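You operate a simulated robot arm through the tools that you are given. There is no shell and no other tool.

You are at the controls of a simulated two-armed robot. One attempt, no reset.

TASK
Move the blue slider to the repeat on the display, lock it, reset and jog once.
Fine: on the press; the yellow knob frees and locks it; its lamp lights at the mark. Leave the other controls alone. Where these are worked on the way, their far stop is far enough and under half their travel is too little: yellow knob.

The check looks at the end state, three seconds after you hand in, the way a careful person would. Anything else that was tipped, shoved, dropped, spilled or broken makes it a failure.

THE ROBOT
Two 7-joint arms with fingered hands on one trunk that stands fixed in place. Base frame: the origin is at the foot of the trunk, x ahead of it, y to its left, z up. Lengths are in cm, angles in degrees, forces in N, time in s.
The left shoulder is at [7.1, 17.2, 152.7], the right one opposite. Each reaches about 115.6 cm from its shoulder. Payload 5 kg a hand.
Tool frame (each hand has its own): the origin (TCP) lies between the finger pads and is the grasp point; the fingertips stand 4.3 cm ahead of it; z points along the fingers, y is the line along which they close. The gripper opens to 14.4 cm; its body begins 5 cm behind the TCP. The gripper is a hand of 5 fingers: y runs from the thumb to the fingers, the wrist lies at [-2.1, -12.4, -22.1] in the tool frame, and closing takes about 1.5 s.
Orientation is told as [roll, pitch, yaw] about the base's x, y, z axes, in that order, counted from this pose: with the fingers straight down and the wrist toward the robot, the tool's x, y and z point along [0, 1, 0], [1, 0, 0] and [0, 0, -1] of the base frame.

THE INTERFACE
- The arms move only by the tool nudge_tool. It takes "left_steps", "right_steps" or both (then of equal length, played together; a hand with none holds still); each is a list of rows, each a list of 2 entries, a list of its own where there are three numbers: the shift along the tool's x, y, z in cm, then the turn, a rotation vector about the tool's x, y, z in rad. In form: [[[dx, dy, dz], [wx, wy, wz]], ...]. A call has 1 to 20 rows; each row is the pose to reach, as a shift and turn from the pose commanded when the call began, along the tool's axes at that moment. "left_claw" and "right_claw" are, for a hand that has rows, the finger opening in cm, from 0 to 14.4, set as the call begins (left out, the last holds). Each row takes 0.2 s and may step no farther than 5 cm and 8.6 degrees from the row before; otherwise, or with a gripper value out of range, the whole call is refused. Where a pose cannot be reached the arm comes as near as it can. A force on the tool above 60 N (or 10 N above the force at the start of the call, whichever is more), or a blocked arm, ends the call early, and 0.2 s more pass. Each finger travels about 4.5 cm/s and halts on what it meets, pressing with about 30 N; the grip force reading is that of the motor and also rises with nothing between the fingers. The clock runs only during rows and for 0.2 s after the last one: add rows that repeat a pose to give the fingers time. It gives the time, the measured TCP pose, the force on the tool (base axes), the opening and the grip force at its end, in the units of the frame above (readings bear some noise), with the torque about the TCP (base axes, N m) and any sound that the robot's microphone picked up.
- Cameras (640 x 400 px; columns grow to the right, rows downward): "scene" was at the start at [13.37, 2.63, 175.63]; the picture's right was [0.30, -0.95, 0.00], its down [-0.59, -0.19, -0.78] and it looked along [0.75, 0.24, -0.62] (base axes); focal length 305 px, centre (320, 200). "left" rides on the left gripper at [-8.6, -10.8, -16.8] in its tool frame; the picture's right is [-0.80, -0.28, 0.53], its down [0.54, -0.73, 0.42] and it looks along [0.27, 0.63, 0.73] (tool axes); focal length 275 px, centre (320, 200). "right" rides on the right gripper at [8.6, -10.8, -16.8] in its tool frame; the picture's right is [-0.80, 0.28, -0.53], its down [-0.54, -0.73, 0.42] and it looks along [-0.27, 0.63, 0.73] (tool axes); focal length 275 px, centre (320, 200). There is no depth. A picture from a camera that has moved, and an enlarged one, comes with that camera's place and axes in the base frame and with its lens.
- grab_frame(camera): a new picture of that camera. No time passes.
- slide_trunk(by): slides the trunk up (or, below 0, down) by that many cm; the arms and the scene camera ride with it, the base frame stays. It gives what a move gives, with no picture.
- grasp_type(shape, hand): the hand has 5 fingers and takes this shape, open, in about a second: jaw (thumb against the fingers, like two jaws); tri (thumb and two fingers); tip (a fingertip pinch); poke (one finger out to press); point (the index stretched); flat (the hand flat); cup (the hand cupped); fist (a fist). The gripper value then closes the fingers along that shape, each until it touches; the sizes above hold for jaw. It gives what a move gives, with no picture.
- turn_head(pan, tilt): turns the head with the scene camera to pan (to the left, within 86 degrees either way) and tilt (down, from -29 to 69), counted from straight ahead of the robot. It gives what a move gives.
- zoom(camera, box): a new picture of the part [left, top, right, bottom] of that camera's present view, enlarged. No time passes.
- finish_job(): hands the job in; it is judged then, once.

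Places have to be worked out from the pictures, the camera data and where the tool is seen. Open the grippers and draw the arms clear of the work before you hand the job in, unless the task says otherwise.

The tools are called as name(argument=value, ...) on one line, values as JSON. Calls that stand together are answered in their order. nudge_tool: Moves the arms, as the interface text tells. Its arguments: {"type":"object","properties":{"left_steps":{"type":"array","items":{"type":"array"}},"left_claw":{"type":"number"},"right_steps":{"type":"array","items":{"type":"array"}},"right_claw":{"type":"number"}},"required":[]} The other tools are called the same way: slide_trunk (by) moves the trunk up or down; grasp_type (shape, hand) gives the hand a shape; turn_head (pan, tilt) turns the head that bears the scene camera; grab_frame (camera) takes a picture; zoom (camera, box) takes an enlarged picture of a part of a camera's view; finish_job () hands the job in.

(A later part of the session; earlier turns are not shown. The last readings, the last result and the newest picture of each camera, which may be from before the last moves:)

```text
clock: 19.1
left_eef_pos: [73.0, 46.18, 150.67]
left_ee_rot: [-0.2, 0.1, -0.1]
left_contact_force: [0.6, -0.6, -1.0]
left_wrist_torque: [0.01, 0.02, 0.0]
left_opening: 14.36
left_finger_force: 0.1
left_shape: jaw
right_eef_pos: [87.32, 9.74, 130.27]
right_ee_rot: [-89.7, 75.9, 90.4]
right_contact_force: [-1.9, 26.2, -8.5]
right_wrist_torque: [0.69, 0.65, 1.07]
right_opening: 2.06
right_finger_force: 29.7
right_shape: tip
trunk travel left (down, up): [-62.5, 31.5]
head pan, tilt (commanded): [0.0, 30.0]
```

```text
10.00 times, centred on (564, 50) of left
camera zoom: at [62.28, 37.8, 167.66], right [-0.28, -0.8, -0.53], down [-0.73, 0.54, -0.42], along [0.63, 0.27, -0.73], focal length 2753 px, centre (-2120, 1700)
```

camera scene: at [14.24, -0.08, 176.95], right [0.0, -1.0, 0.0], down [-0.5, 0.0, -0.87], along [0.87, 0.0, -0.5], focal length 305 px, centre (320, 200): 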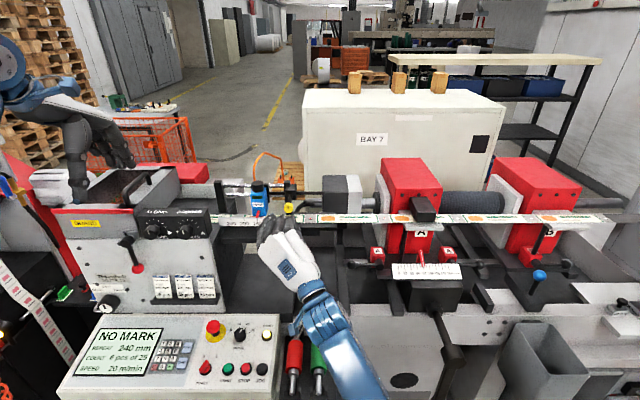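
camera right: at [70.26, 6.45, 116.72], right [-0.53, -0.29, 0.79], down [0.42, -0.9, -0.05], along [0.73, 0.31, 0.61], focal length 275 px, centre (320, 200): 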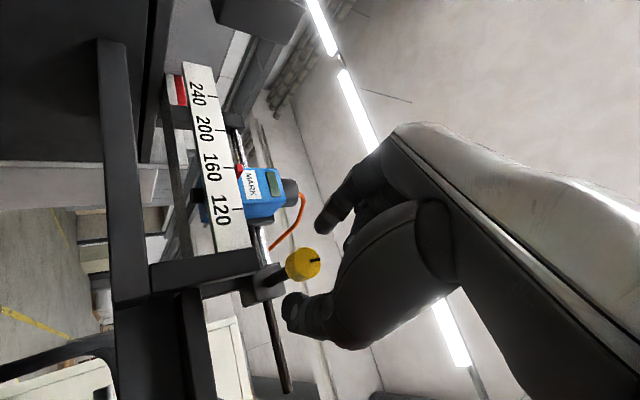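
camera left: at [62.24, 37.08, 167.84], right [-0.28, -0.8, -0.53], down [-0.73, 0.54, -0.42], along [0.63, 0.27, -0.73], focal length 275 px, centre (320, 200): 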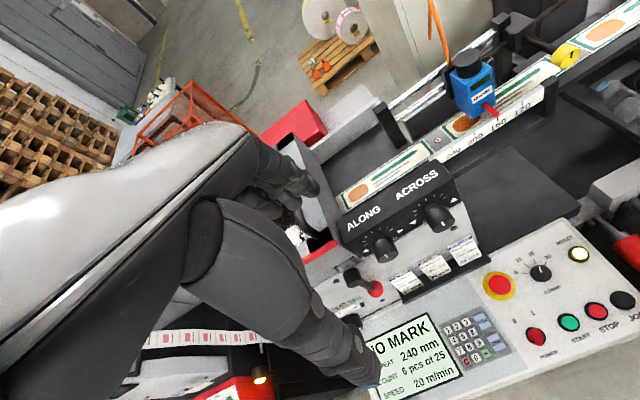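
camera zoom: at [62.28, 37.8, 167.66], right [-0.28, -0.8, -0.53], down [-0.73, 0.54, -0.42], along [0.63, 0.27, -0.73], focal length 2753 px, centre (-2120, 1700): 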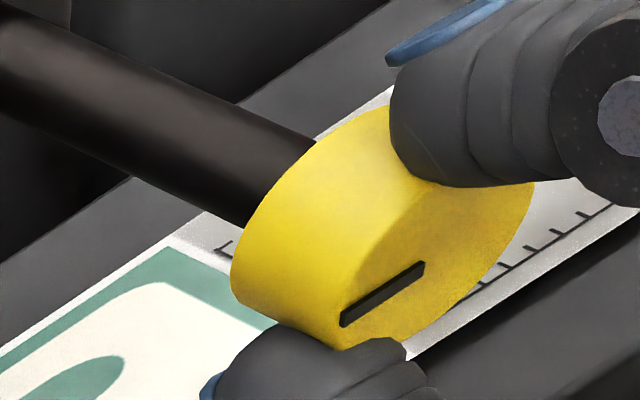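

The knob stayed at 90° while the fingers slipped, with rising torque, so the far stop is reached. The index is now near the post below, so I'll open only slightly and check the clearance.

nudge_tool(right_steps=[[[0, 0, 0], [0, 0, 0]], [[0, 0, 0], [0, 0, 0]], [[0, 0, 0], [0, 0, 0]]], right_claw=3.2)

zoom(camera="right", box=[224, 210, 384, 310])

zoom(camera="left", box=[448, 0, 640, 120])

```text
clock: 19.9
left_eef_pos: [72.92, 46.05, 150.92]
left_ee_rot: [-0.2, 0.1, 0.1]
left_contact_force: [-0.8, 1.0, 0.0]
left_wrist_torque: [-0.04, -0.02, 0.01]
left_opening: 14.35
left_finger_force: 0.0
left_shape: jaw
right_eef_pos: [87.35, 9.41, 130.42]
right_ee_rot: [-90.0, 75.8, 90.0]
right_contact_force: [0.8, -0.1, -1.5]
right_wrist_torque: [-0.03, 0.01, -0.08]
right_opening: 3.27
right_finger_force: 0.0
right_shape: tip
trunk travel left (down, up): [-62.5, 31.5]
head pan, tilt (commanded): [0.0, 30.0]
```

```text
4.00 times, centred on (304, 260) of right
camera zoom: at [70.55, -1.58, 138.92], right [-0.53, 0.84, -0.08], down [0.42, 0.35, 0.84], along [0.73, 0.41, -0.54], focal length 1101 px, centre (384, -40)
```

zoom: 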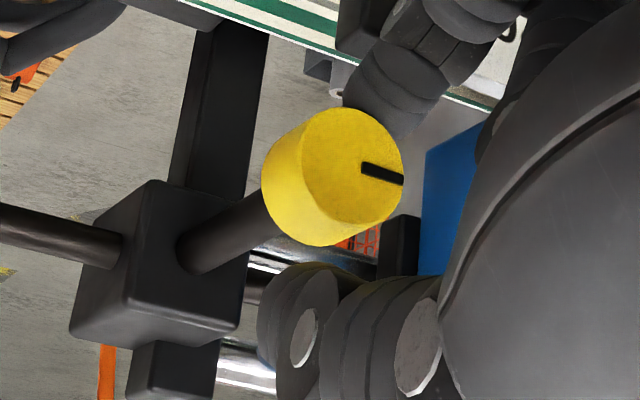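

```text
3.33 times, centred on (544, 60) of left
camera zoom: at [62.17, 37.56, 167.78], right [-0.28, -0.8, -0.53], down [-0.73, 0.54, -0.42], along [0.63, 0.27, -0.73], focal length 918 px, centre (-427, 667)
```

zoom: 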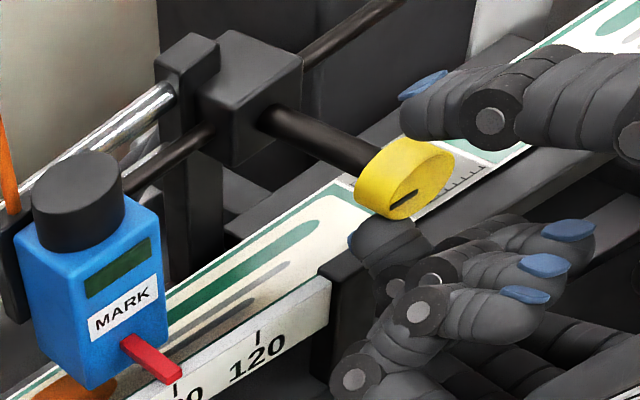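

Forces are near zero now. I'll back straight out along −x by 10 cm.

nudge_tool(right_steps=[[[0, 0.1, -1], [0, 0, 0]], [[0, 0.1, -3], [0, 0, 0]], [[0, 0, -6.5], [0, 0, 0]], [[0, 0, -10], [0, 0, 0]], [[0, 0, -12], [0, 0, 0]]])

zoom(camera="left", box=[416, 0, 640, 140])

zoom(camera="scene", box=[200, 160, 360, 260])

grab_frame(camera="right")

```text
clock: 21.1
left_eef_pos: [73.04, 45.71, 150.98]
left_ee_rot: [0.1, 0.0, 0.1]
left_contact_force: [0.6, 0.0, 0.7]
left_wrist_torque: [0.01, 0.0, 0.01]
left_opening: 14.38
left_finger_force: 0.1
left_shape: jaw
right_eef_pos: [75.12, 9.03, 130.67]
right_ee_rot: [-89.9, 75.7, 90.0]
right_contact_force: [-0.1, -0.1, -0.3]
right_wrist_torque: [0.01, -0.03, 0.05]
right_opening: 3.26
right_finger_force: 0.0
right_shape: tip
trunk travel left (down, up): [-62.5, 31.5]
head pan, tilt (commanded): [0.0, 30.0]
```

```text
2.86 times, centred on (528, 70) of left
camera zoom: at [62.21, 37.15, 167.84], right [-0.28, -0.8, -0.53], down [-0.73, 0.54, -0.42], along [0.63, 0.27, -0.73], focal length 786 px, centre (-274, 571)
```

zoom: 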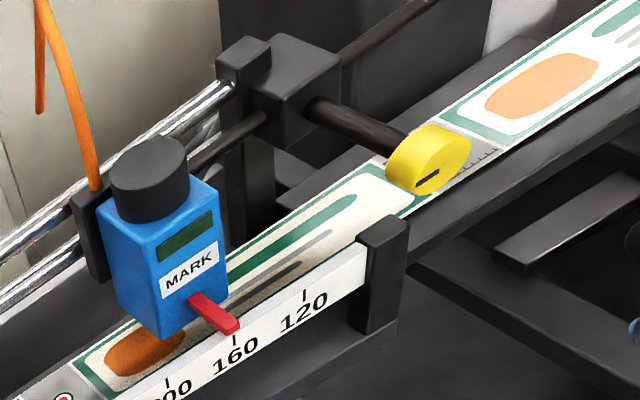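

```text
4.00 times, centred on (280, 210) of scene
camera zoom: at [14.2, -0.01, 176.96], right [0.0, -1.0, 0.0], down [-0.5, 0.0, -0.87], along [0.87, 0.0, -0.5], focal length 1220 px, centre (480, 160)
```

zoom: 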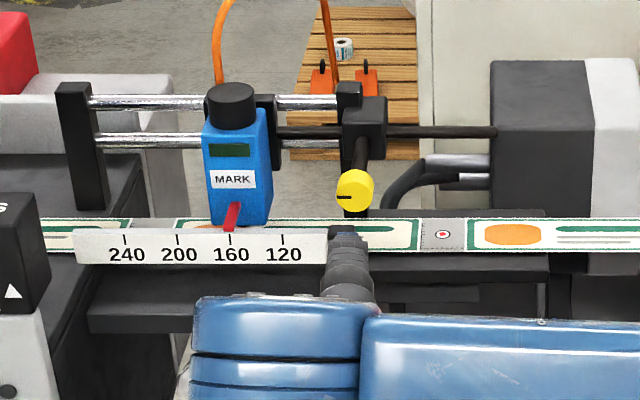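

```text
taken
camera right: at [58.27, -1.97, 139.03], right [-0.53, 0.84, -0.08], down [0.42, 0.35, 0.84], along [0.73, 0.41, -0.54], focal length 275 px, centre (320, 200)
```

right: 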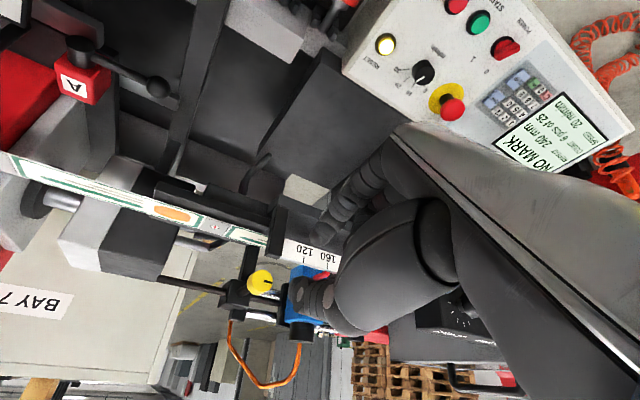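

The knob's mark is horizontal now, so the slider should be free. The slider needs about +8 cm in y, since the ticks are true to scale. I'll back off further and try the poke shape to see which parts of the hand stick out before pushing the slider.

nudge_tool(right_steps=[[[0, 0, -4], [0, 0, 0.13]], [[-1, 0, -6], [0, 0, 0.26]], [[-2, 0, -6], [0, 0, 0.4]], [[-3, 0, -6], [0, 0, 0.53]], [[-4, 0, -6], [0, 0, 0.66]], [[-4, 0, -6], [0, 0, 0.79]], [[-4, 0, -6], [0, 0, 0.92]], [[-4, 0, -6], [0, 0, 1.06]], [[-4, 0, -6], [0, 0, 1.19]], [[-4, 0, -6], [0, 0, 1.325]]])

grasp_type(hand="right", shape="poke")

grab_frame(camera="right")

grab_frame(camera="left")

grab_frame(camera="scene")

```text
clock: 23.3
left_eef_pos: [72.9, 45.69, 151.14]
left_ee_rot: [0.0, 0.0, 0.0]
left_contact_force: [-0.5, 0.4, -0.4]
left_wrist_torque: [-0.02, -0.02, 0.01]
left_opening: 14.35
left_finger_force: 0.0
left_shape: jaw
right_eef_pos: [69.22, 13.07, 131.49]
right_ee_rot: [-90.0, -0.3, 90.0]
right_contact_force: [-0.7, -0.5, -0.3]
right_wrist_torque: [0.02, 0.06, -0.02]
right_opening: 3.27
right_finger_force: 0.1
right_shape: tip
trunk travel left (down, up): [-62.5, 31.5]
head pan, tilt (commanded): [0.0, 30.0]
```

```text
clock: 24.2
left_eef_pos: [73.08, 45.77, 150.97]
left_ee_rot: [0.1, 0.0, 0.1]
left_contact_force: [0.1, -0.5, 0.3]
left_wrist_torque: [0.01, 0.01, -0.03]
left_opening: 14.36
left_finger_force: 0.1
left_shape: jaw
right_eef_pos: [69.14, 12.93, 131.48]
right_ee_rot: [-90.1, -0.1, 90.0]
right_contact_force: [0.5, -0.6, -0.3]
right_wrist_torque: [0.02, 0.02, -0.05]
right_opening: 0.0
right_finger_force: 0.1
right_shape: poke
trunk travel left (down, up): [-62.5, 31.5]
head pan, tilt (commanded): [0.0, 30.0]
```

```text
taken
camera right: at [52.4, 2.22, 122.87], right [-0.53, 0.28, 0.8], down [0.42, -0.73, 0.54], along [0.73, 0.63, 0.27], focal length 275 px, centre (320, 200)
```

right: 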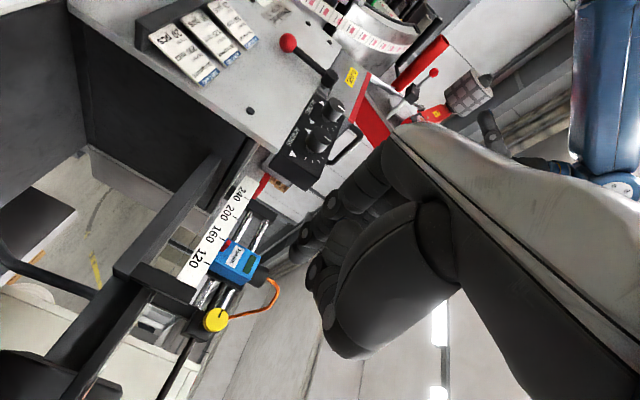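

```text
taken
camera left: at [62.22, 37.22, 167.82], right [-0.28, -0.8, -0.53], down [-0.73, 0.54, -0.42], along [0.63, 0.27, -0.73], focal length 275 px, centre (320, 200)
```

left: 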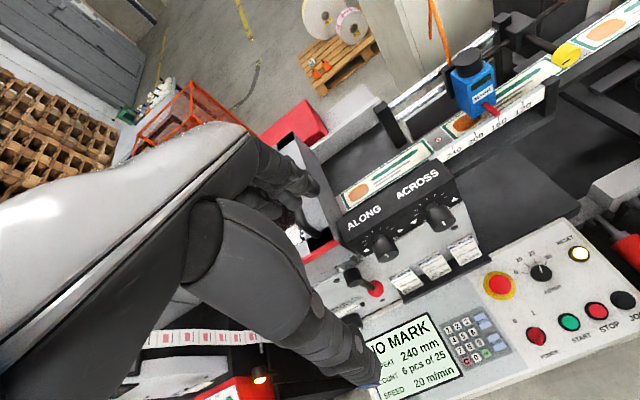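

```text
taken
camera scene: at [14.23, 0.06, 176.95], right [0.0, -1.0, 0.0], down [-0.5, 0.0, -0.87], along [0.87, 0.0, -0.5], focal length 305 px, centre (320, 200)
```

scene: 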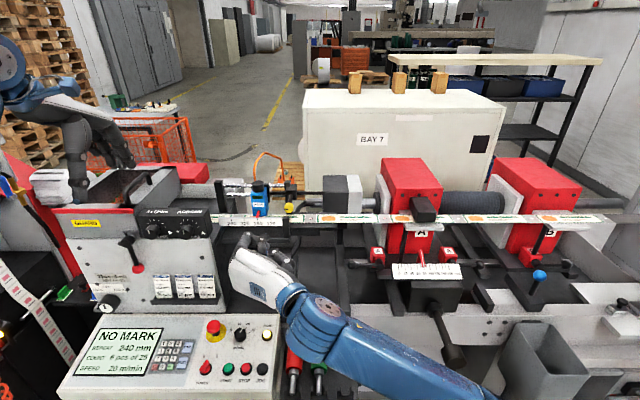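

zoom(camera="scene", box=[200, 200, 360, 300])

zoom(camera="right", box=[240, 140, 496, 300])

```text
4.00 times, centred on (280, 250) of scene
camera zoom: at [14.23, 0.06, 176.95], right [0.0, -1.0, 0.0], down [-0.5, 0.0, -0.87], along [0.87, 0.0, -0.5], focal length 1220 px, centre (480, 0)
```

zoom: 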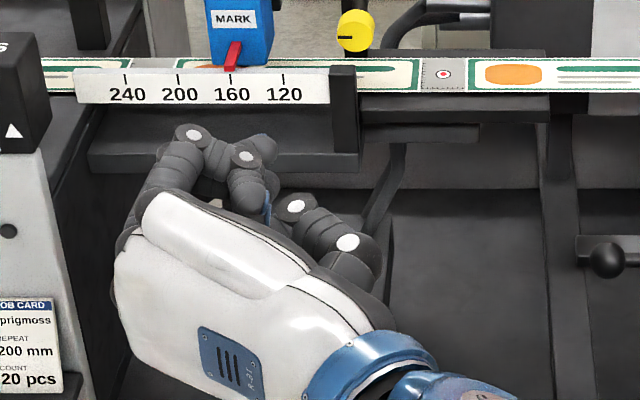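

```text
2.50 times, centred on (368, 220) of right
camera zoom: at [52.4, 2.22, 122.87], right [-0.53, 0.28, 0.8], down [0.42, -0.73, 0.54], along [0.73, 0.63, 0.27], focal length 688 px, centre (200, 150)
```

zoom: 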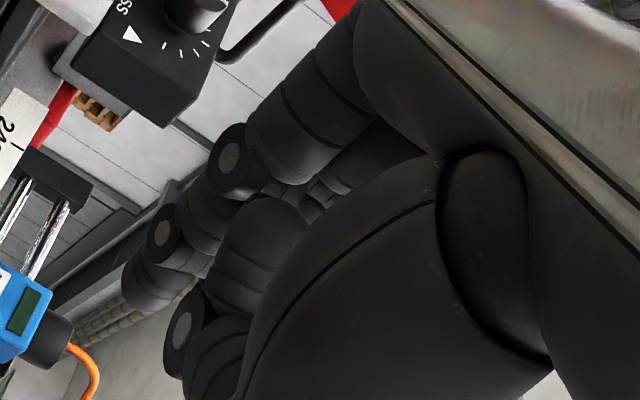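

In poke the index is still bent with the thumb right beside it. I'll check the point shape, where the index is stretched.

grasp_type(hand="right", shape="point")

zoom(camera="right", box=[176, 100, 496, 300])

zoom(camera="scene", box=[200, 200, 360, 300])

```text
clock: 25.1
left_eef_pos: [72.86, 45.8, 150.92]
left_ee_rot: [-0.1, 0.1, 0.0]
left_contact_force: [-0.5, 0.4, 0.0]
left_wrist_torque: [-0.03, 0.01, 0.0]
left_opening: 14.36
left_finger_force: 0.0
left_shape: jaw
right_eef_pos: [69.15, 13.01, 131.57]
right_ee_rot: [-90.0, -0.1, 90.0]
right_contact_force: [0.0, -0.2, -0.1]
right_wrist_torque: [-0.02, -0.03, 0.0]
right_opening: 0.02
right_finger_force: 0.0
right_shape: point
trunk travel left (down, up): [-62.5, 31.5]
head pan, tilt (commanded): [0.0, 30.0]
```

```text
2.00 times, centred on (336, 200) of right
camera zoom: at [52.39, 2.21, 122.87], right [-0.53, 0.28, 0.8], down [0.42, -0.73, 0.54], along [0.73, 0.63, 0.27], focal length 551 px, centre (288, 200)
```

zoom: 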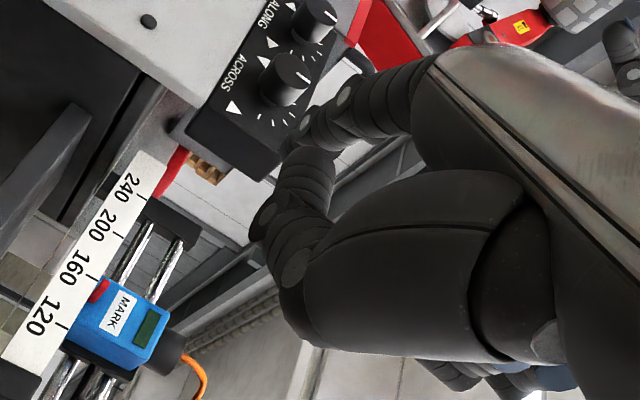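

```text
4.00 times, centred on (280, 250) of scene
camera zoom: at [14.21, 0.04, 176.95], right [0.0, -1.0, 0.0], down [-0.5, 0.0, -0.87], along [0.87, 0.0, -0.5], focal length 1220 px, centre (480, 0)
```

zoom: 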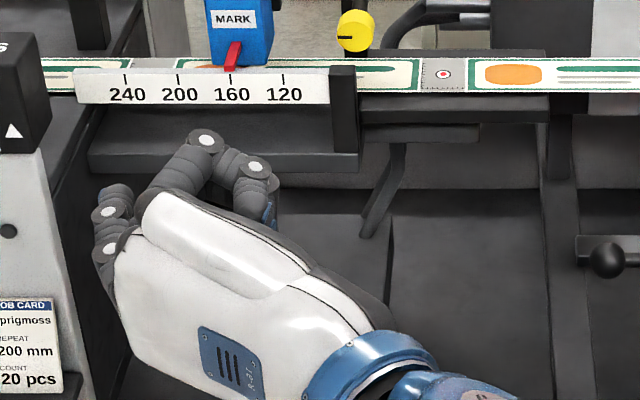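

In point shape the index sticks out along the palm, which may suit the buttons later. For the slider, a pinch on the blue box from front-above, tilted down 35°, seems best. I'll restore the tip shape and measure the box precisely.

grasp_type(hand="right", shape="tip")

zoom(camera="scene", box=[225, 170, 305, 220])

zoom(camera="left", box=[424, 30, 552, 110])

zoom(camera="right", box=[150, 190, 310, 340])

```text
clock: 26.0
left_eef_pos: [73.03, 45.79, 150.91]
left_ee_rot: [0.0, 0.1, 0.0]
left_contact_force: [0.0, -0.3, -0.3]
left_wrist_torque: [-0.02, 0.0, 0.0]
left_opening: 14.35
left_finger_force: 0.1
left_shape: jaw
right_eef_pos: [69.18, 13.14, 131.6]
right_ee_rot: [-90.0, -0.1, 89.9]
right_contact_force: [-0.3, 0.2, 0.1]
right_wrist_torque: [0.0, 0.02, 0.0]
right_opening: 14.39
right_finger_force: 0.1
right_shape: tip
trunk travel left (down, up): [-62.5, 31.5]
head pan, tilt (commanded): [0.0, 30.0]
```

```text
8.00 times, centred on (265, 195) of scene
camera zoom: at [14.21, 0.06, 176.95], right [0.0, -1.0, 0.0], down [-0.5, 0.0, -0.87], along [0.87, 0.0, -0.5], focal length 2439 px, centre (760, 240)
```

zoom: 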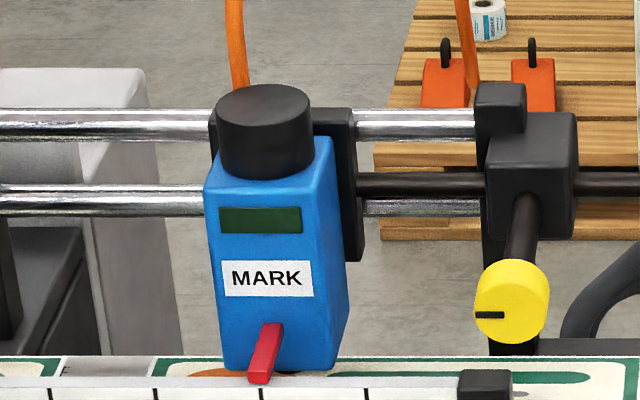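

```text
5.00 times, centred on (488, 70) of left
camera zoom: at [62.21, 37.22, 167.82], right [-0.28, -0.8, -0.53], down [-0.73, 0.54, -0.42], along [0.63, 0.27, -0.73], focal length 1376 px, centre (-520, 850)
```

zoom: 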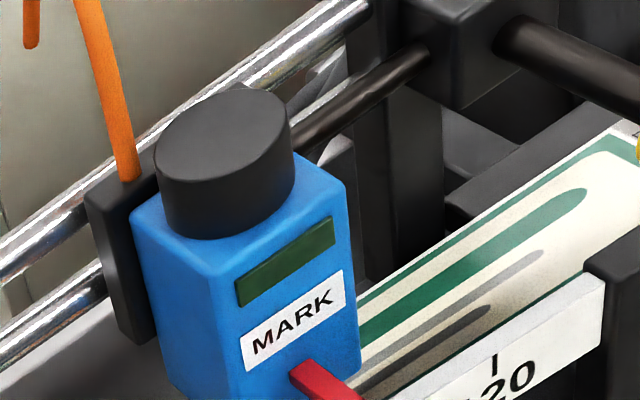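

```text
2.67 times, centred on (230, 265) of right
camera zoom: at [52.39, 2.23, 122.87], right [-0.53, 0.28, 0.8], down [0.42, -0.73, 0.54], along [0.73, 0.63, 0.27], focal length 734 px, centre (560, 27)
```

zoom: 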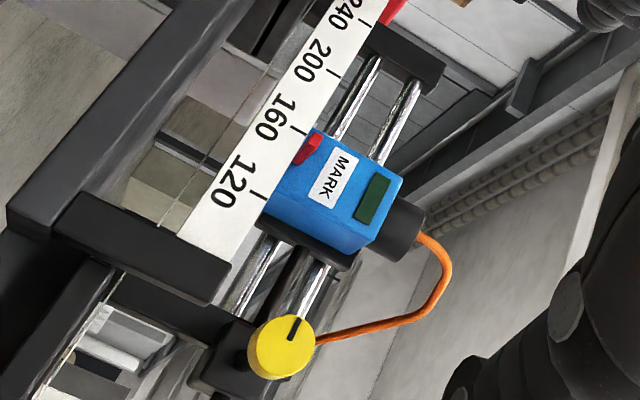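

The blue box spans y≈16.8–21.2, x≈95.5–98.9, z≈124.8–132.4, and the ruler top is z≈126. I'll pitch the hand 40° down and move to a pre-grasp point in front of and above the box with the pinch open to 7 cm.

nudge_tool(right_steps=[[[-2.5, 1.2, 1], [0, 0.12, 0]], [[-5, 2.4, 4], [0, 0.24, 0]], [[-7.1, 3.6, 7.5], [0, 0.36, 0]], [[-7.1, 4.8, 11.5], [0, 0.48, 0]], [[-7.1, 5.9, 15], [0, 0.6, 0]], [[-7.1, 5.9, 17.5], [0, 0.698, 0]], [[-7.1, 5.9, 17.5], [0, 0.698, 0]], [[-7.1, 5.9, 17.5], [0, 0.698, 0]]], right_claw=7)

grab_frame(camera="right")

grab_frame(camera="left")

grab_frame(camera="scene")

```text
clock: 27.8
left_eef_pos: [72.91, 45.78, 150.97]
left_ee_rot: [0.1, -0.1, 0.0]
left_contact_force: [-0.1, -0.1, -0.1]
left_wrist_torque: [-0.01, -0.03, -0.02]
left_opening: 14.36
left_finger_force: 0.0
left_shape: jaw
right_eef_pos: [86.9, 19.01, 138.64]
right_ee_rot: [-49.9, -0.2, 90.1]
right_contact_force: [0.5, 0.0, 0.0]
right_wrist_torque: [0.0, 0.03, 0.0]
right_opening: 7.04
right_finger_force: 0.1
right_shape: tip
trunk travel left (down, up): [-62.5, 31.5]
head pan, tilt (commanded): [0.0, 30.0]
```

```text
taken
camera right: at [68.44, 8.24, 142.85], right [0.1, 0.28, 0.95], down [0.67, -0.73, 0.14], along [0.73, 0.63, -0.26], focal length 275 px, centre (320, 200)
```

right: 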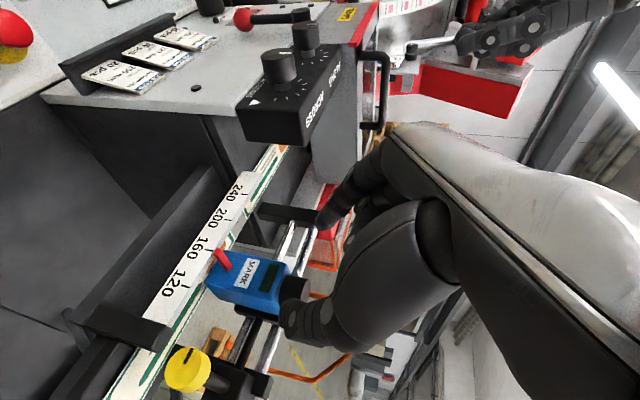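

```text
taken
camera left: at [62.18, 37.26, 167.83], right [-0.28, -0.8, -0.53], down [-0.73, 0.54, -0.42], along [0.63, 0.27, -0.73], focal length 275 px, centre (320, 200)
```

left: 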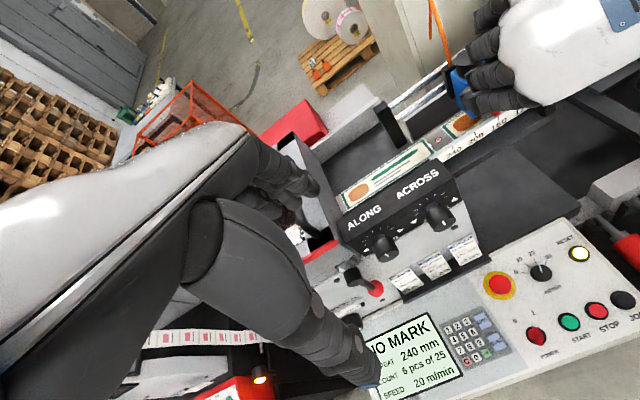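

```text
taken
camera scene: at [14.19, 0.09, 176.96], right [0.0, -1.0, 0.0], down [-0.5, 0.0, -0.87], along [0.87, 0.0, -0.5], focal length 305 px, centre (320, 200)
```

scene: 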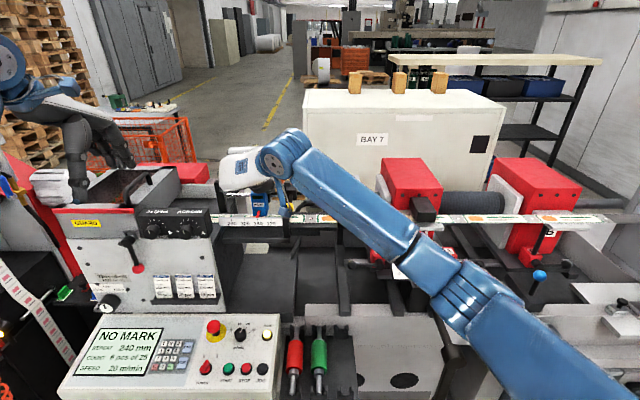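

The ruler and box are well seen. I'll advance 5.5 cm along the fingers and check clearance.

nudge_tool(right_steps=[[[0, 0, 3], [0, 0, 0]], [[0, 0, 5.5], [0, 0, 0]], [[0, 0, 5.5], [0, 0, 0]]])

grab_frame(camera="right")

zoom(camera="left", box=[400, 0, 592, 120])

zoom(camera="scene", box=[200, 140, 360, 240])

```text
clock: 28.6
left_eef_pos: [72.93, 45.79, 151.03]
left_ee_rot: [0.0, 0.0, 0.0]
left_contact_force: [-0.5, 0.1, 0.3]
left_wrist_torque: [-0.02, -0.02, 0.01]
left_opening: 14.34
left_finger_force: 0.1
left_shape: jaw
right_eef_pos: [91.17, 18.96, 135.26]
right_ee_rot: [-50.1, -0.2, 90.0]
right_contact_force: [-1.1, -0.9, 0.6]
right_wrist_torque: [0.0, 0.02, -0.01]
right_opening: 7.06
right_finger_force: 0.0
right_shape: tip
trunk travel left (down, up): [-62.5, 31.5]
head pan, tilt (commanded): [0.0, 30.0]
```

```text
taken
camera right: at [72.76, 8.16, 139.32], right [0.1, 0.28, 0.95], down [0.67, -0.73, 0.14], along [0.73, 0.63, -0.26], focal length 275 px, centre (320, 200)
```

right: 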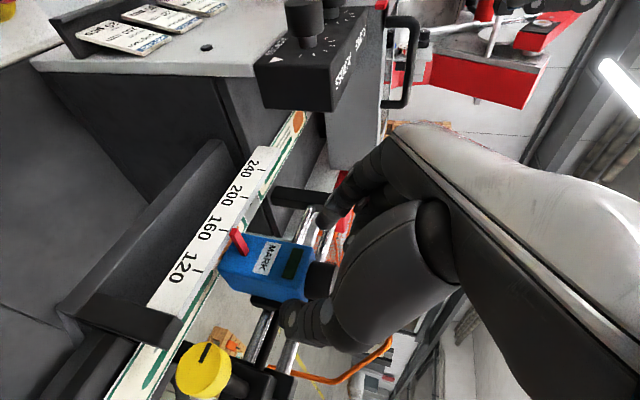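

```text
3.33 times, centred on (496, 60) of left
camera zoom: at [62.15, 37.22, 167.85], right [-0.28, -0.8, -0.53], down [-0.73, 0.54, -0.42], along [0.63, 0.27, -0.73], focal length 918 px, centre (-267, 667)
```

zoom: 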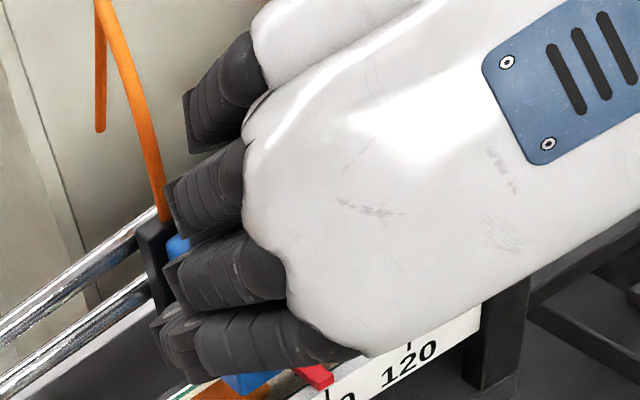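

```text
4.00 times, centred on (280, 190) of scene
camera zoom: at [14.15, 0.06, 176.96], right [0.0, -1.0, 0.0], down [-0.5, 0.0, -0.87], along [0.87, 0.0, -0.5], focal length 1220 px, centre (480, 240)
```

zoom: 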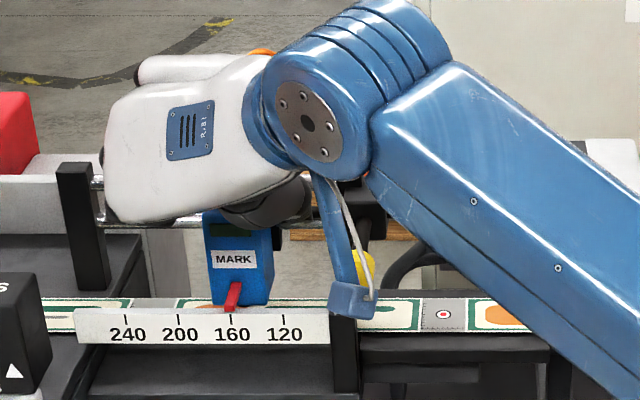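

Index and thumb straddle the box cleanly and the hand is above the ruler. I'll go the remaining 3.3 cm.

nudge_tool(right_steps=[[[0, 0, 1.5], [0, 0, 0]], [[0, 0, 2.6], [0, 0, 0]], [[0, 0, 3.3], [0, 0, 0]], [[0, 0, 3.3], [0, 0, 0]]])

zoom(camera="right", box=[160, 160, 400, 340])

zoom(camera="scene", box=[200, 140, 360, 240])

zoom(camera="left", box=[400, 0, 592, 120])

```text
clock: 29.6
left_eef_pos: [73.1, 45.74, 151.01]
left_ee_rot: [0.0, 0.0, 0.0]
left_contact_force: [0.3, 0.0, -0.3]
left_wrist_torque: [-0.01, -0.02, 0.03]
left_opening: 14.36
left_finger_force: 0.1
left_shape: jaw
right_eef_pos: [93.67, 18.91, 132.99]
right_ee_rot: [-50.1, -0.2, 90.1]
right_contact_force: [0.1, 0.4, 0.0]
right_wrist_torque: [0.01, 0.02, -0.02]
right_opening: 7.03
right_finger_force: 0.1
right_shape: tip
trunk travel left (down, up): [-62.5, 31.5]
head pan, tilt (commanded): [0.0, 30.0]
```

```text
2.22 times, centred on (280, 250) of right
camera zoom: at [75.19, 8.11, 137.07], right [0.1, 0.28, 0.95], down [0.67, -0.73, 0.14], along [0.73, 0.63, -0.26], focal length 612 px, centre (409, 89)
```

zoom: 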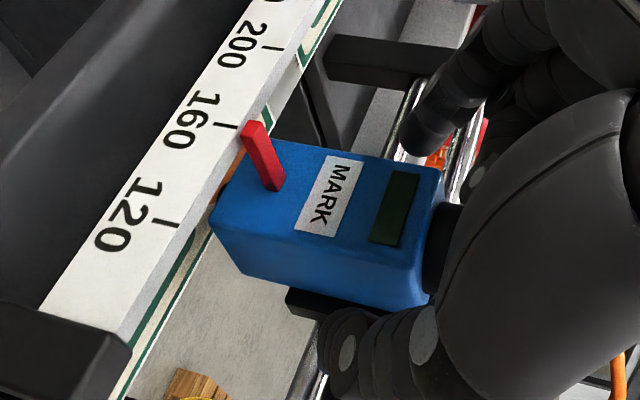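

```text
4.00 times, centred on (280, 190) of scene
camera zoom: at [14.24, 0.06, 176.95], right [0.0, -1.0, 0.0], down [-0.5, 0.0, -0.87], along [0.87, 0.0, -0.5], focal length 1220 px, centre (480, 240)
```

zoom: 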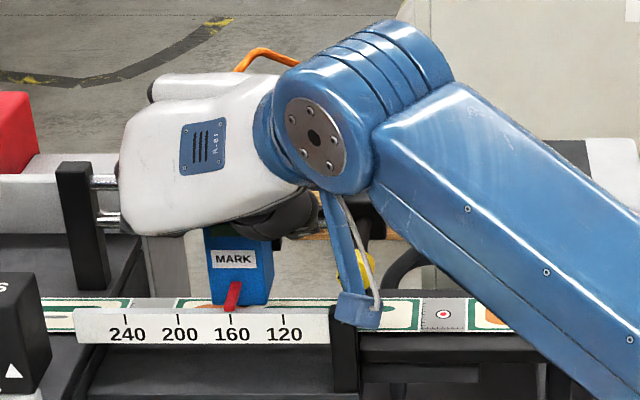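

```text
3.33 times, centred on (496, 60) of left
camera zoom: at [62.24, 37.22, 167.81], right [-0.28, -0.8, -0.53], down [-0.73, 0.54, -0.42], along [0.63, 0.27, -0.73], focal length 918 px, centre (-267, 667)
```

zoom: 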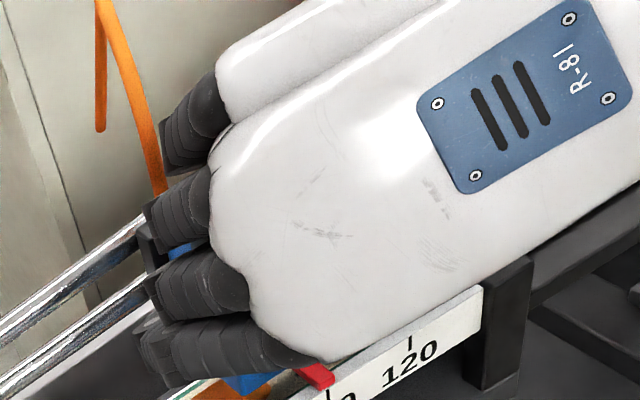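

No contact yet and the box sits between the tips. Closing the pinch on its sides.

nudge_tool(right_steps=[[[0, 0, 0], [0, 0, 0]], [[0, 0, 0], [0, 0, 0]], [[0, 0, 0], [0, 0, 0]], [[0, 0, 0], [0, 0, 0]], [[0, 0, 0], [0, 0, 0]], [[0, 0, 0], [0, 0, 0]]], right_claw=0)

zoom(camera="right", box=[160, 160, 400, 340])

```text
clock: 31.0
left_eef_pos: [73.12, 45.75, 150.94]
left_ee_rot: [0.0, 0.0, 0.0]
left_contact_force: [1.0, -0.2, 0.3]
left_wrist_torque: [0.0, 0.02, 0.02]
left_opening: 14.36
left_finger_force: 0.0
left_shape: jaw
right_eef_pos: [93.68, 19.06, 132.95]
right_ee_rot: [-50.0, -0.3, 90.1]
right_contact_force: [0.5, -0.5, -0.7]
right_wrist_torque: [0.02, -0.01, 0.01]
right_opening: 3.87
right_finger_force: 30.1
right_shape: tip
trunk travel left (down, up): [-62.5, 31.5]
head pan, tilt (commanded): [0.0, 30.0]
```

```text
2.22 times, centred on (280, 250) of right
camera zoom: at [75.18, 8.11, 137.07], right [0.1, 0.28, 0.95], down [0.67, -0.73, 0.14], along [0.73, 0.63, -0.26], focal length 612 px, centre (409, 89)
```

zoom: 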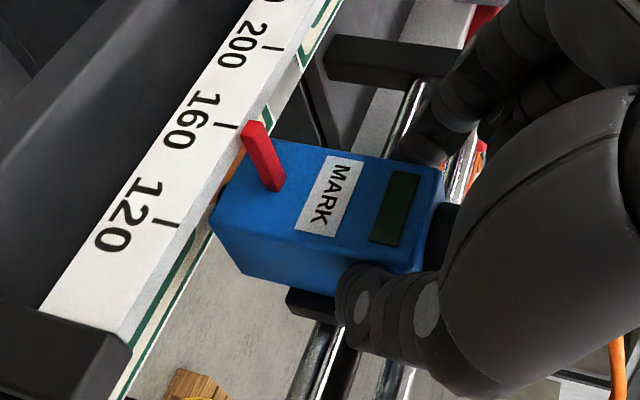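

The box is held (opening 3.87). I'll move 2 cm in +y and see whether the slider follows freely.

nudge_tool(right_steps=[[[0, 0.5, 0], [0, 0, 0]], [[0, 1.0, 0], [0, 0, 0]], [[0, 1.5, 0], [0, 0, 0]], [[0, 2.0, 0], [0, 0, 0]], [[0, 2.0, 0], [0, 0, 0]]])

zoom(camera="right", box=[160, 160, 400, 340])

zoom(camera="scene", box=[200, 140, 360, 240])

```text
clock: 32.2
left_eef_pos: [73.08, 45.8, 151.01]
left_ee_rot: [-0.1, 0.1, 0.0]
left_contact_force: [-0.2, -0.1, -0.6]
left_wrist_torque: [0.02, 0.0, 0.01]
left_opening: 14.34
left_finger_force: 0.0
left_shape: jaw
right_eef_pos: [93.61, 20.95, 132.81]
right_ee_rot: [-50.0, -0.1, 90.1]
right_contact_force: [5.2, -3.4, 1.9]
right_wrist_torque: [-0.02, -0.17, -0.12]
right_opening: 3.86
right_finger_force: 29.8
right_shape: tip
trunk travel left (down, up): [-62.5, 31.5]
head pan, tilt (commanded): [0.0, 30.0]
```

```text
2.22 times, centred on (280, 250) of right
camera zoom: at [75.13, 10.04, 137.01], right [0.1, 0.28, 0.95], down [0.67, -0.73, 0.14], along [0.73, 0.63, -0.26], focal length 612 px, centre (409, 89)
```

zoom: 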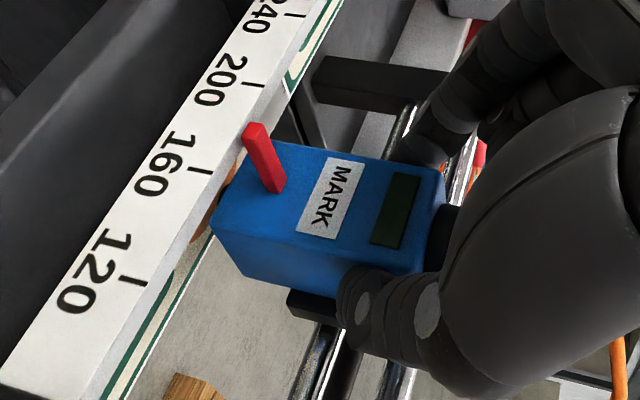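

```text
4.00 times, centred on (280, 190) of scene
camera zoom: at [14.31, -0.02, 176.95], right [0.0, -1.0, 0.0], down [-0.5, 0.0, -0.87], along [0.87, 0.0, -0.5], focal length 1220 px, centre (480, 240)
```

zoom: 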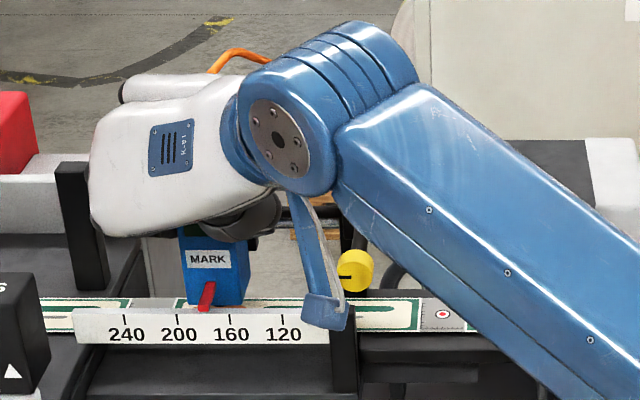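

The slider follows freely; the pointer is at about 180. I'll continue +5.6 cm and then fine-tune.

nudge_tool(right_steps=[[[0, 0.7, 0], [0, 0, 0]], [[0, 1.4, 0], [0, 0, 0]], [[0, 2.1, 0], [0, 0, 0]], [[0, 2.8, 0], [0, 0, 0]], [[0, 3.5, 0], [0, 0, 0]], [[0, 4.2, 0], [0, 0, 0]], [[0, 4.9, 0], [0, 0, 0]], [[0, 5.6, 0], [0, 0, 0]], [[0, 5.6, 0], [0, 0, 0]]])

zoom(camera="right", box=[160, 160, 400, 340])

zoom(camera="scene", box=[180, 140, 340, 240])

grab_frame(camera="left")

```text
clock: 34.2
left_eef_pos: [73.13, 45.66, 150.9]
left_ee_rot: [0.0, 0.2, 0.0]
left_contact_force: [-0.6, -0.3, -0.2]
left_wrist_torque: [-0.01, 0.0, -0.02]
left_opening: 14.38
left_finger_force: 0.1
left_shape: jaw
right_eef_pos: [93.56, 26.45, 132.94]
right_ee_rot: [-49.9, -0.2, 90.1]
right_contact_force: [2.2, -2.6, -4.0]
right_wrist_torque: [-0.05, 0.06, -0.04]
right_opening: 3.83
right_finger_force: 29.8
right_shape: tip
trunk travel left (down, up): [-62.5, 31.5]
head pan, tilt (commanded): [0.0, 30.0]
```

```text
2.22 times, centred on (280, 250) of right
camera zoom: at [75.18, 15.66, 137.1], right [0.1, 0.28, 0.95], down [0.67, -0.73, 0.14], along [0.73, 0.63, -0.26], focal length 612 px, centre (409, 89)
```

zoom: 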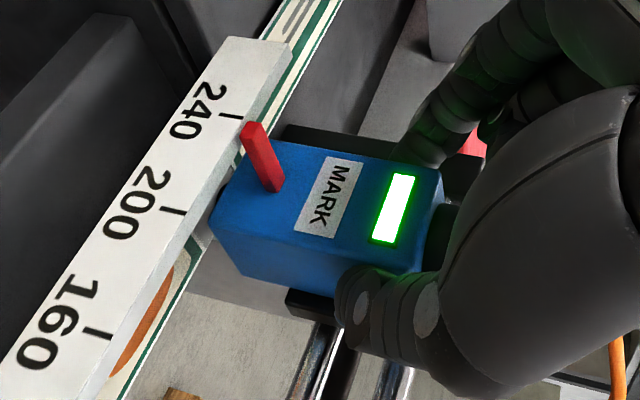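

```text
4.00 times, centred on (260, 190) of scene
camera zoom: at [14.37, 0.02, 176.94], right [0.0, -1.0, 0.0], down [-0.5, 0.0, -0.87], along [0.87, 0.0, -0.5], focal length 1220 px, centre (560, 240)
```

zoom: 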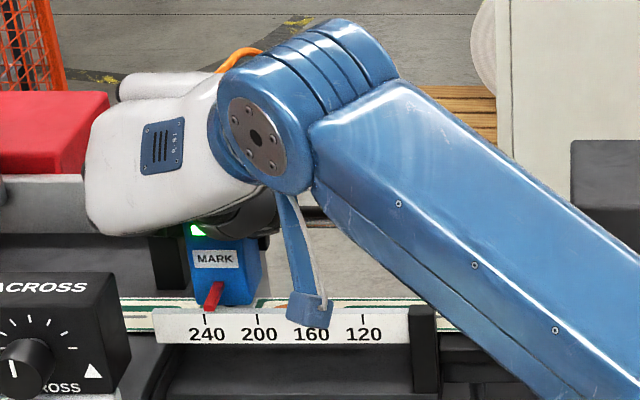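

```text
taken
camera left: at [62.35, 37.19, 167.77], right [-0.28, -0.8, -0.53], down [-0.73, 0.54, -0.42], along [0.63, 0.27, -0.73], focal length 275 px, centre (320, 200)
```

left: 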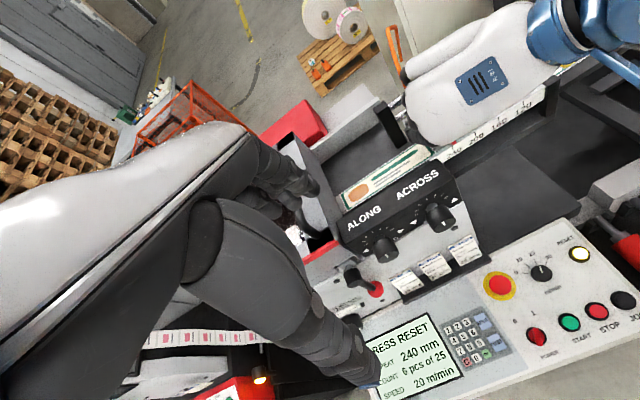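

The lamp has lit and the display now says PRESS RESET. The pointer is still at about 235.5, so I'll inch +0.45 cm to bring it to 240.

nudge_tool(right_steps=[[[0, 0.15, 0], [0, 0, 0]], [[0, 0.3, 0], [0, 0, 0]], [[0, 0.45, 0], [0, 0, 0]], [[0, 0.45, 0], [0, 0, 0]], [[0, 0.45, 0], [0, 0, 0]]])

zoom(camera="right", box=[216, 180, 312, 240])

zoom(camera="scene", box=[200, 195, 264, 235])

grab_frame(camera="right")

```text
clock: 35.4
left_eef_pos: [73.05, 45.77, 151.01]
left_ee_rot: [0.0, 0.0, 0.0]
left_contact_force: [0.3, -0.7, 0.4]
left_wrist_torque: [0.01, 0.03, 0.0]
left_opening: 14.38
left_finger_force: 0.0
left_shape: jaw
right_eef_pos: [93.62, 26.95, 132.91]
right_ee_rot: [-50.1, -0.1, 90.0]
right_contact_force: [1.7, -2.7, -1.3]
right_wrist_torque: [-0.09, -0.02, -0.12]
right_opening: 3.86
right_finger_force: 29.7
right_shape: tip
trunk travel left (down, up): [-62.5, 31.5]
head pan, tilt (commanded): [0.0, 30.0]
```

```text
6.67 times, centred on (264, 210) of right
camera zoom: at [75.17, 16.16, 137.06], right [0.1, 0.28, 0.95], down [0.67, -0.73, 0.14], along [0.73, 0.63, -0.26], focal length 1835 px, centre (693, 133)
```

zoom: 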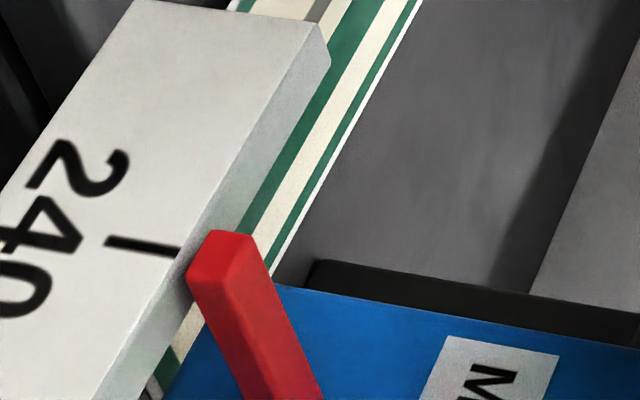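

```text
10.00 times, centred on (232, 215) of scene
camera zoom: at [14.28, 0.0, 176.95], right [0.0, -1.0, 0.0], down [-0.5, 0.0, -0.87], along [0.87, 0.0, -0.5], focal length 3049 px, centre (1200, 50)
```

zoom: 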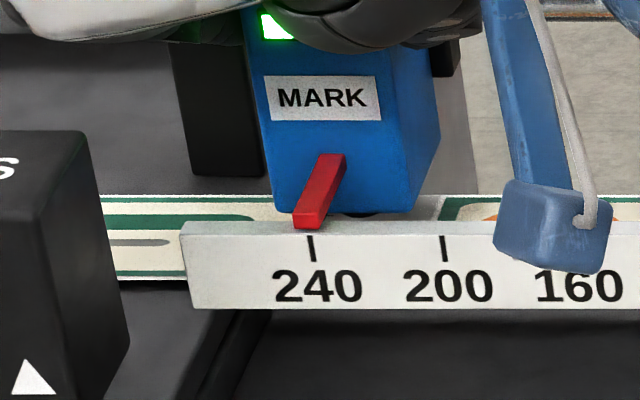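

```text
taken
camera right: at [75.17, 16.16, 137.06], right [0.1, 0.28, 0.95], down [0.67, -0.73, 0.14], along [0.73, 0.63, -0.26], focal length 275 px, centre (320, 200)
```

right: 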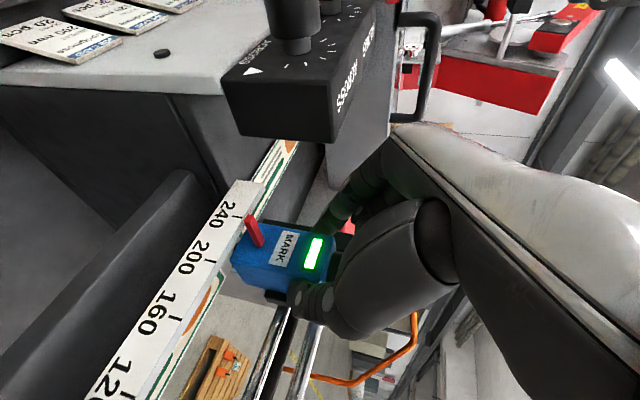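

The pointer is close to 240 with the lamp lit. I'll zoom in harder to judge the alignment to within a millimetre.

zoom(camera="right", box=[222, 200, 270, 230])

zoom(camera="scene", box=[216, 205, 248, 225])

```text
13.33 times, centred on (246, 215) of right
camera zoom: at [75.17, 16.16, 137.06], right [0.1, 0.28, 0.95], down [0.67, -0.73, 0.14], along [0.73, 0.63, -0.26], focal length 3670 px, centre (1307, 0)
```

zoom: 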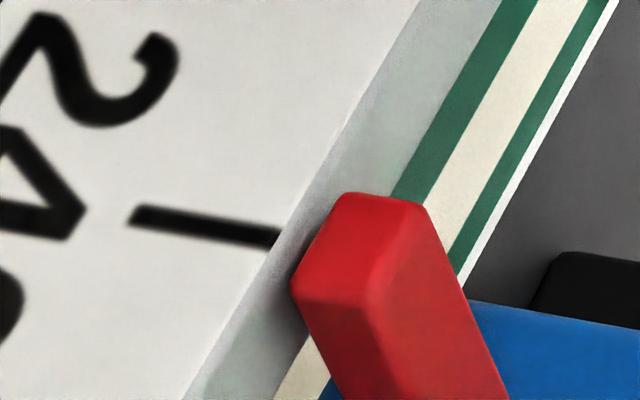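

```text
16.00 times, centred on (232, 215) of scene
camera zoom: at [14.28, 0.0, 176.95], right [0.0, -1.0, 0.0], down [-0.5, 0.0, -0.87], along [0.87, 0.0, -0.5], focal length 4878 px, centre (1728, -40)
```

zoom: 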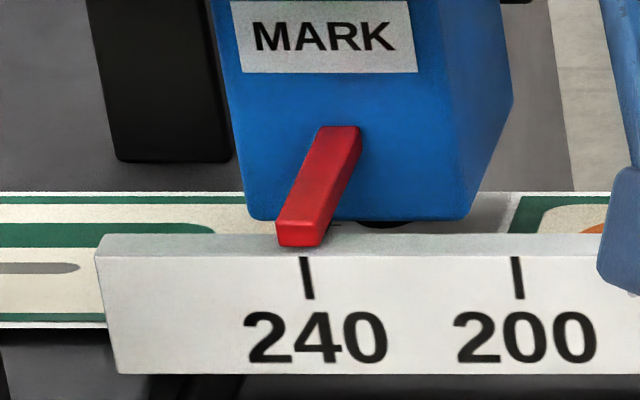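

Both views put the pointer within about 0.5 mm of the 240 tick, with the lamp lit. Releasing the box now.

nudge_tool(right_steps=[[[0, 0, 0], [0, 0, 0]], [[0, 0, 0], [0, 0, 0]], [[0, 0, 0], [0, 0, 0]], [[0, 0, 0], [0, 0, 0]], [[0, 0, 0], [0, 0, 0]]], right_claw=7)

zoom(camera="right", box=[160, 160, 400, 340])

zoom(camera="right", box=[222, 200, 270, 230])

zoom(camera="scene", box=[216, 205, 248, 225])

```text
clock: 36.6
left_eef_pos: [73.04, 45.78, 151.01]
left_ee_rot: [0.0, 0.1, 0.1]
left_contact_force: [-0.3, 0.9, 0.0]
left_wrist_torque: [0.0, 0.0, 0.0]
left_opening: 14.37
left_finger_force: 0.1
left_shape: jaw
right_eef_pos: [93.56, 26.91, 132.94]
right_ee_rot: [-50.0, -0.3, 90.0]
right_contact_force: [0.5, 0.3, -0.5]
right_wrist_torque: [0.03, 0.0, 0.02]
right_opening: 6.95
right_finger_force: 0.1
right_shape: tip
trunk travel left (down, up): [-62.5, 31.5]
head pan, tilt (commanded): [0.0, 30.0]
```

```text
2.22 times, centred on (280, 250) of right
camera zoom: at [75.11, 16.21, 137.06], right [0.1, 0.28, 0.95], down [0.67, -0.73, 0.14], along [0.73, 0.63, -0.26], focal length 612 px, centre (409, 89)
```

zoom: 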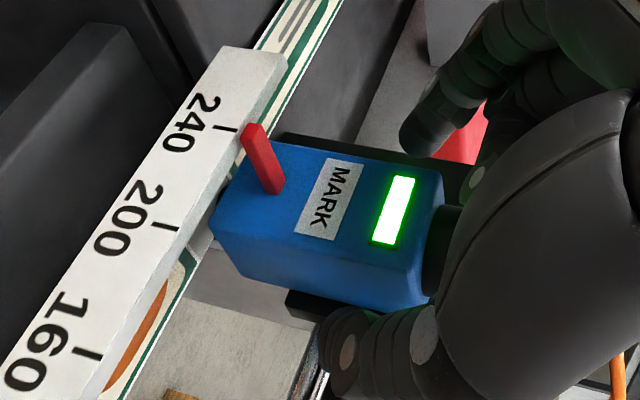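

```text
13.33 times, centred on (246, 215) of right
camera zoom: at [75.11, 16.21, 137.06], right [0.1, 0.28, 0.95], down [0.67, -0.73, 0.14], along [0.73, 0.63, -0.26], focal length 3670 px, centre (1307, 0)
```

zoom: 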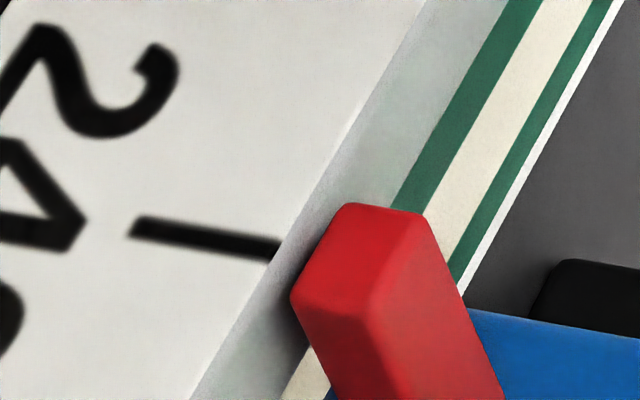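

```text
16.00 times, centred on (232, 215) of scene
camera zoom: at [14.2, 0.08, 176.95], right [0.0, -1.0, 0.0], down [-0.5, 0.0, -0.87], along [0.87, 0.0, -0.5], focal length 4878 px, centre (1728, -40)
```

zoom: 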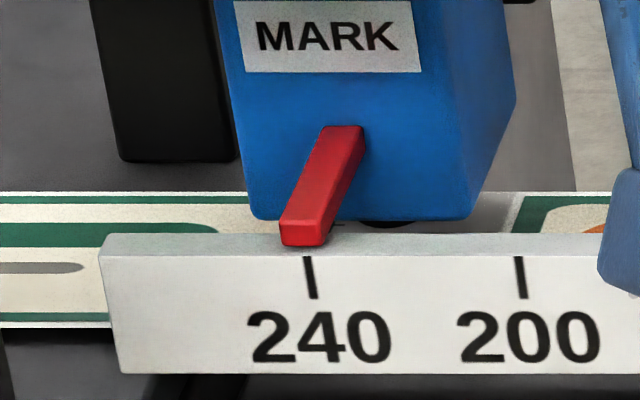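

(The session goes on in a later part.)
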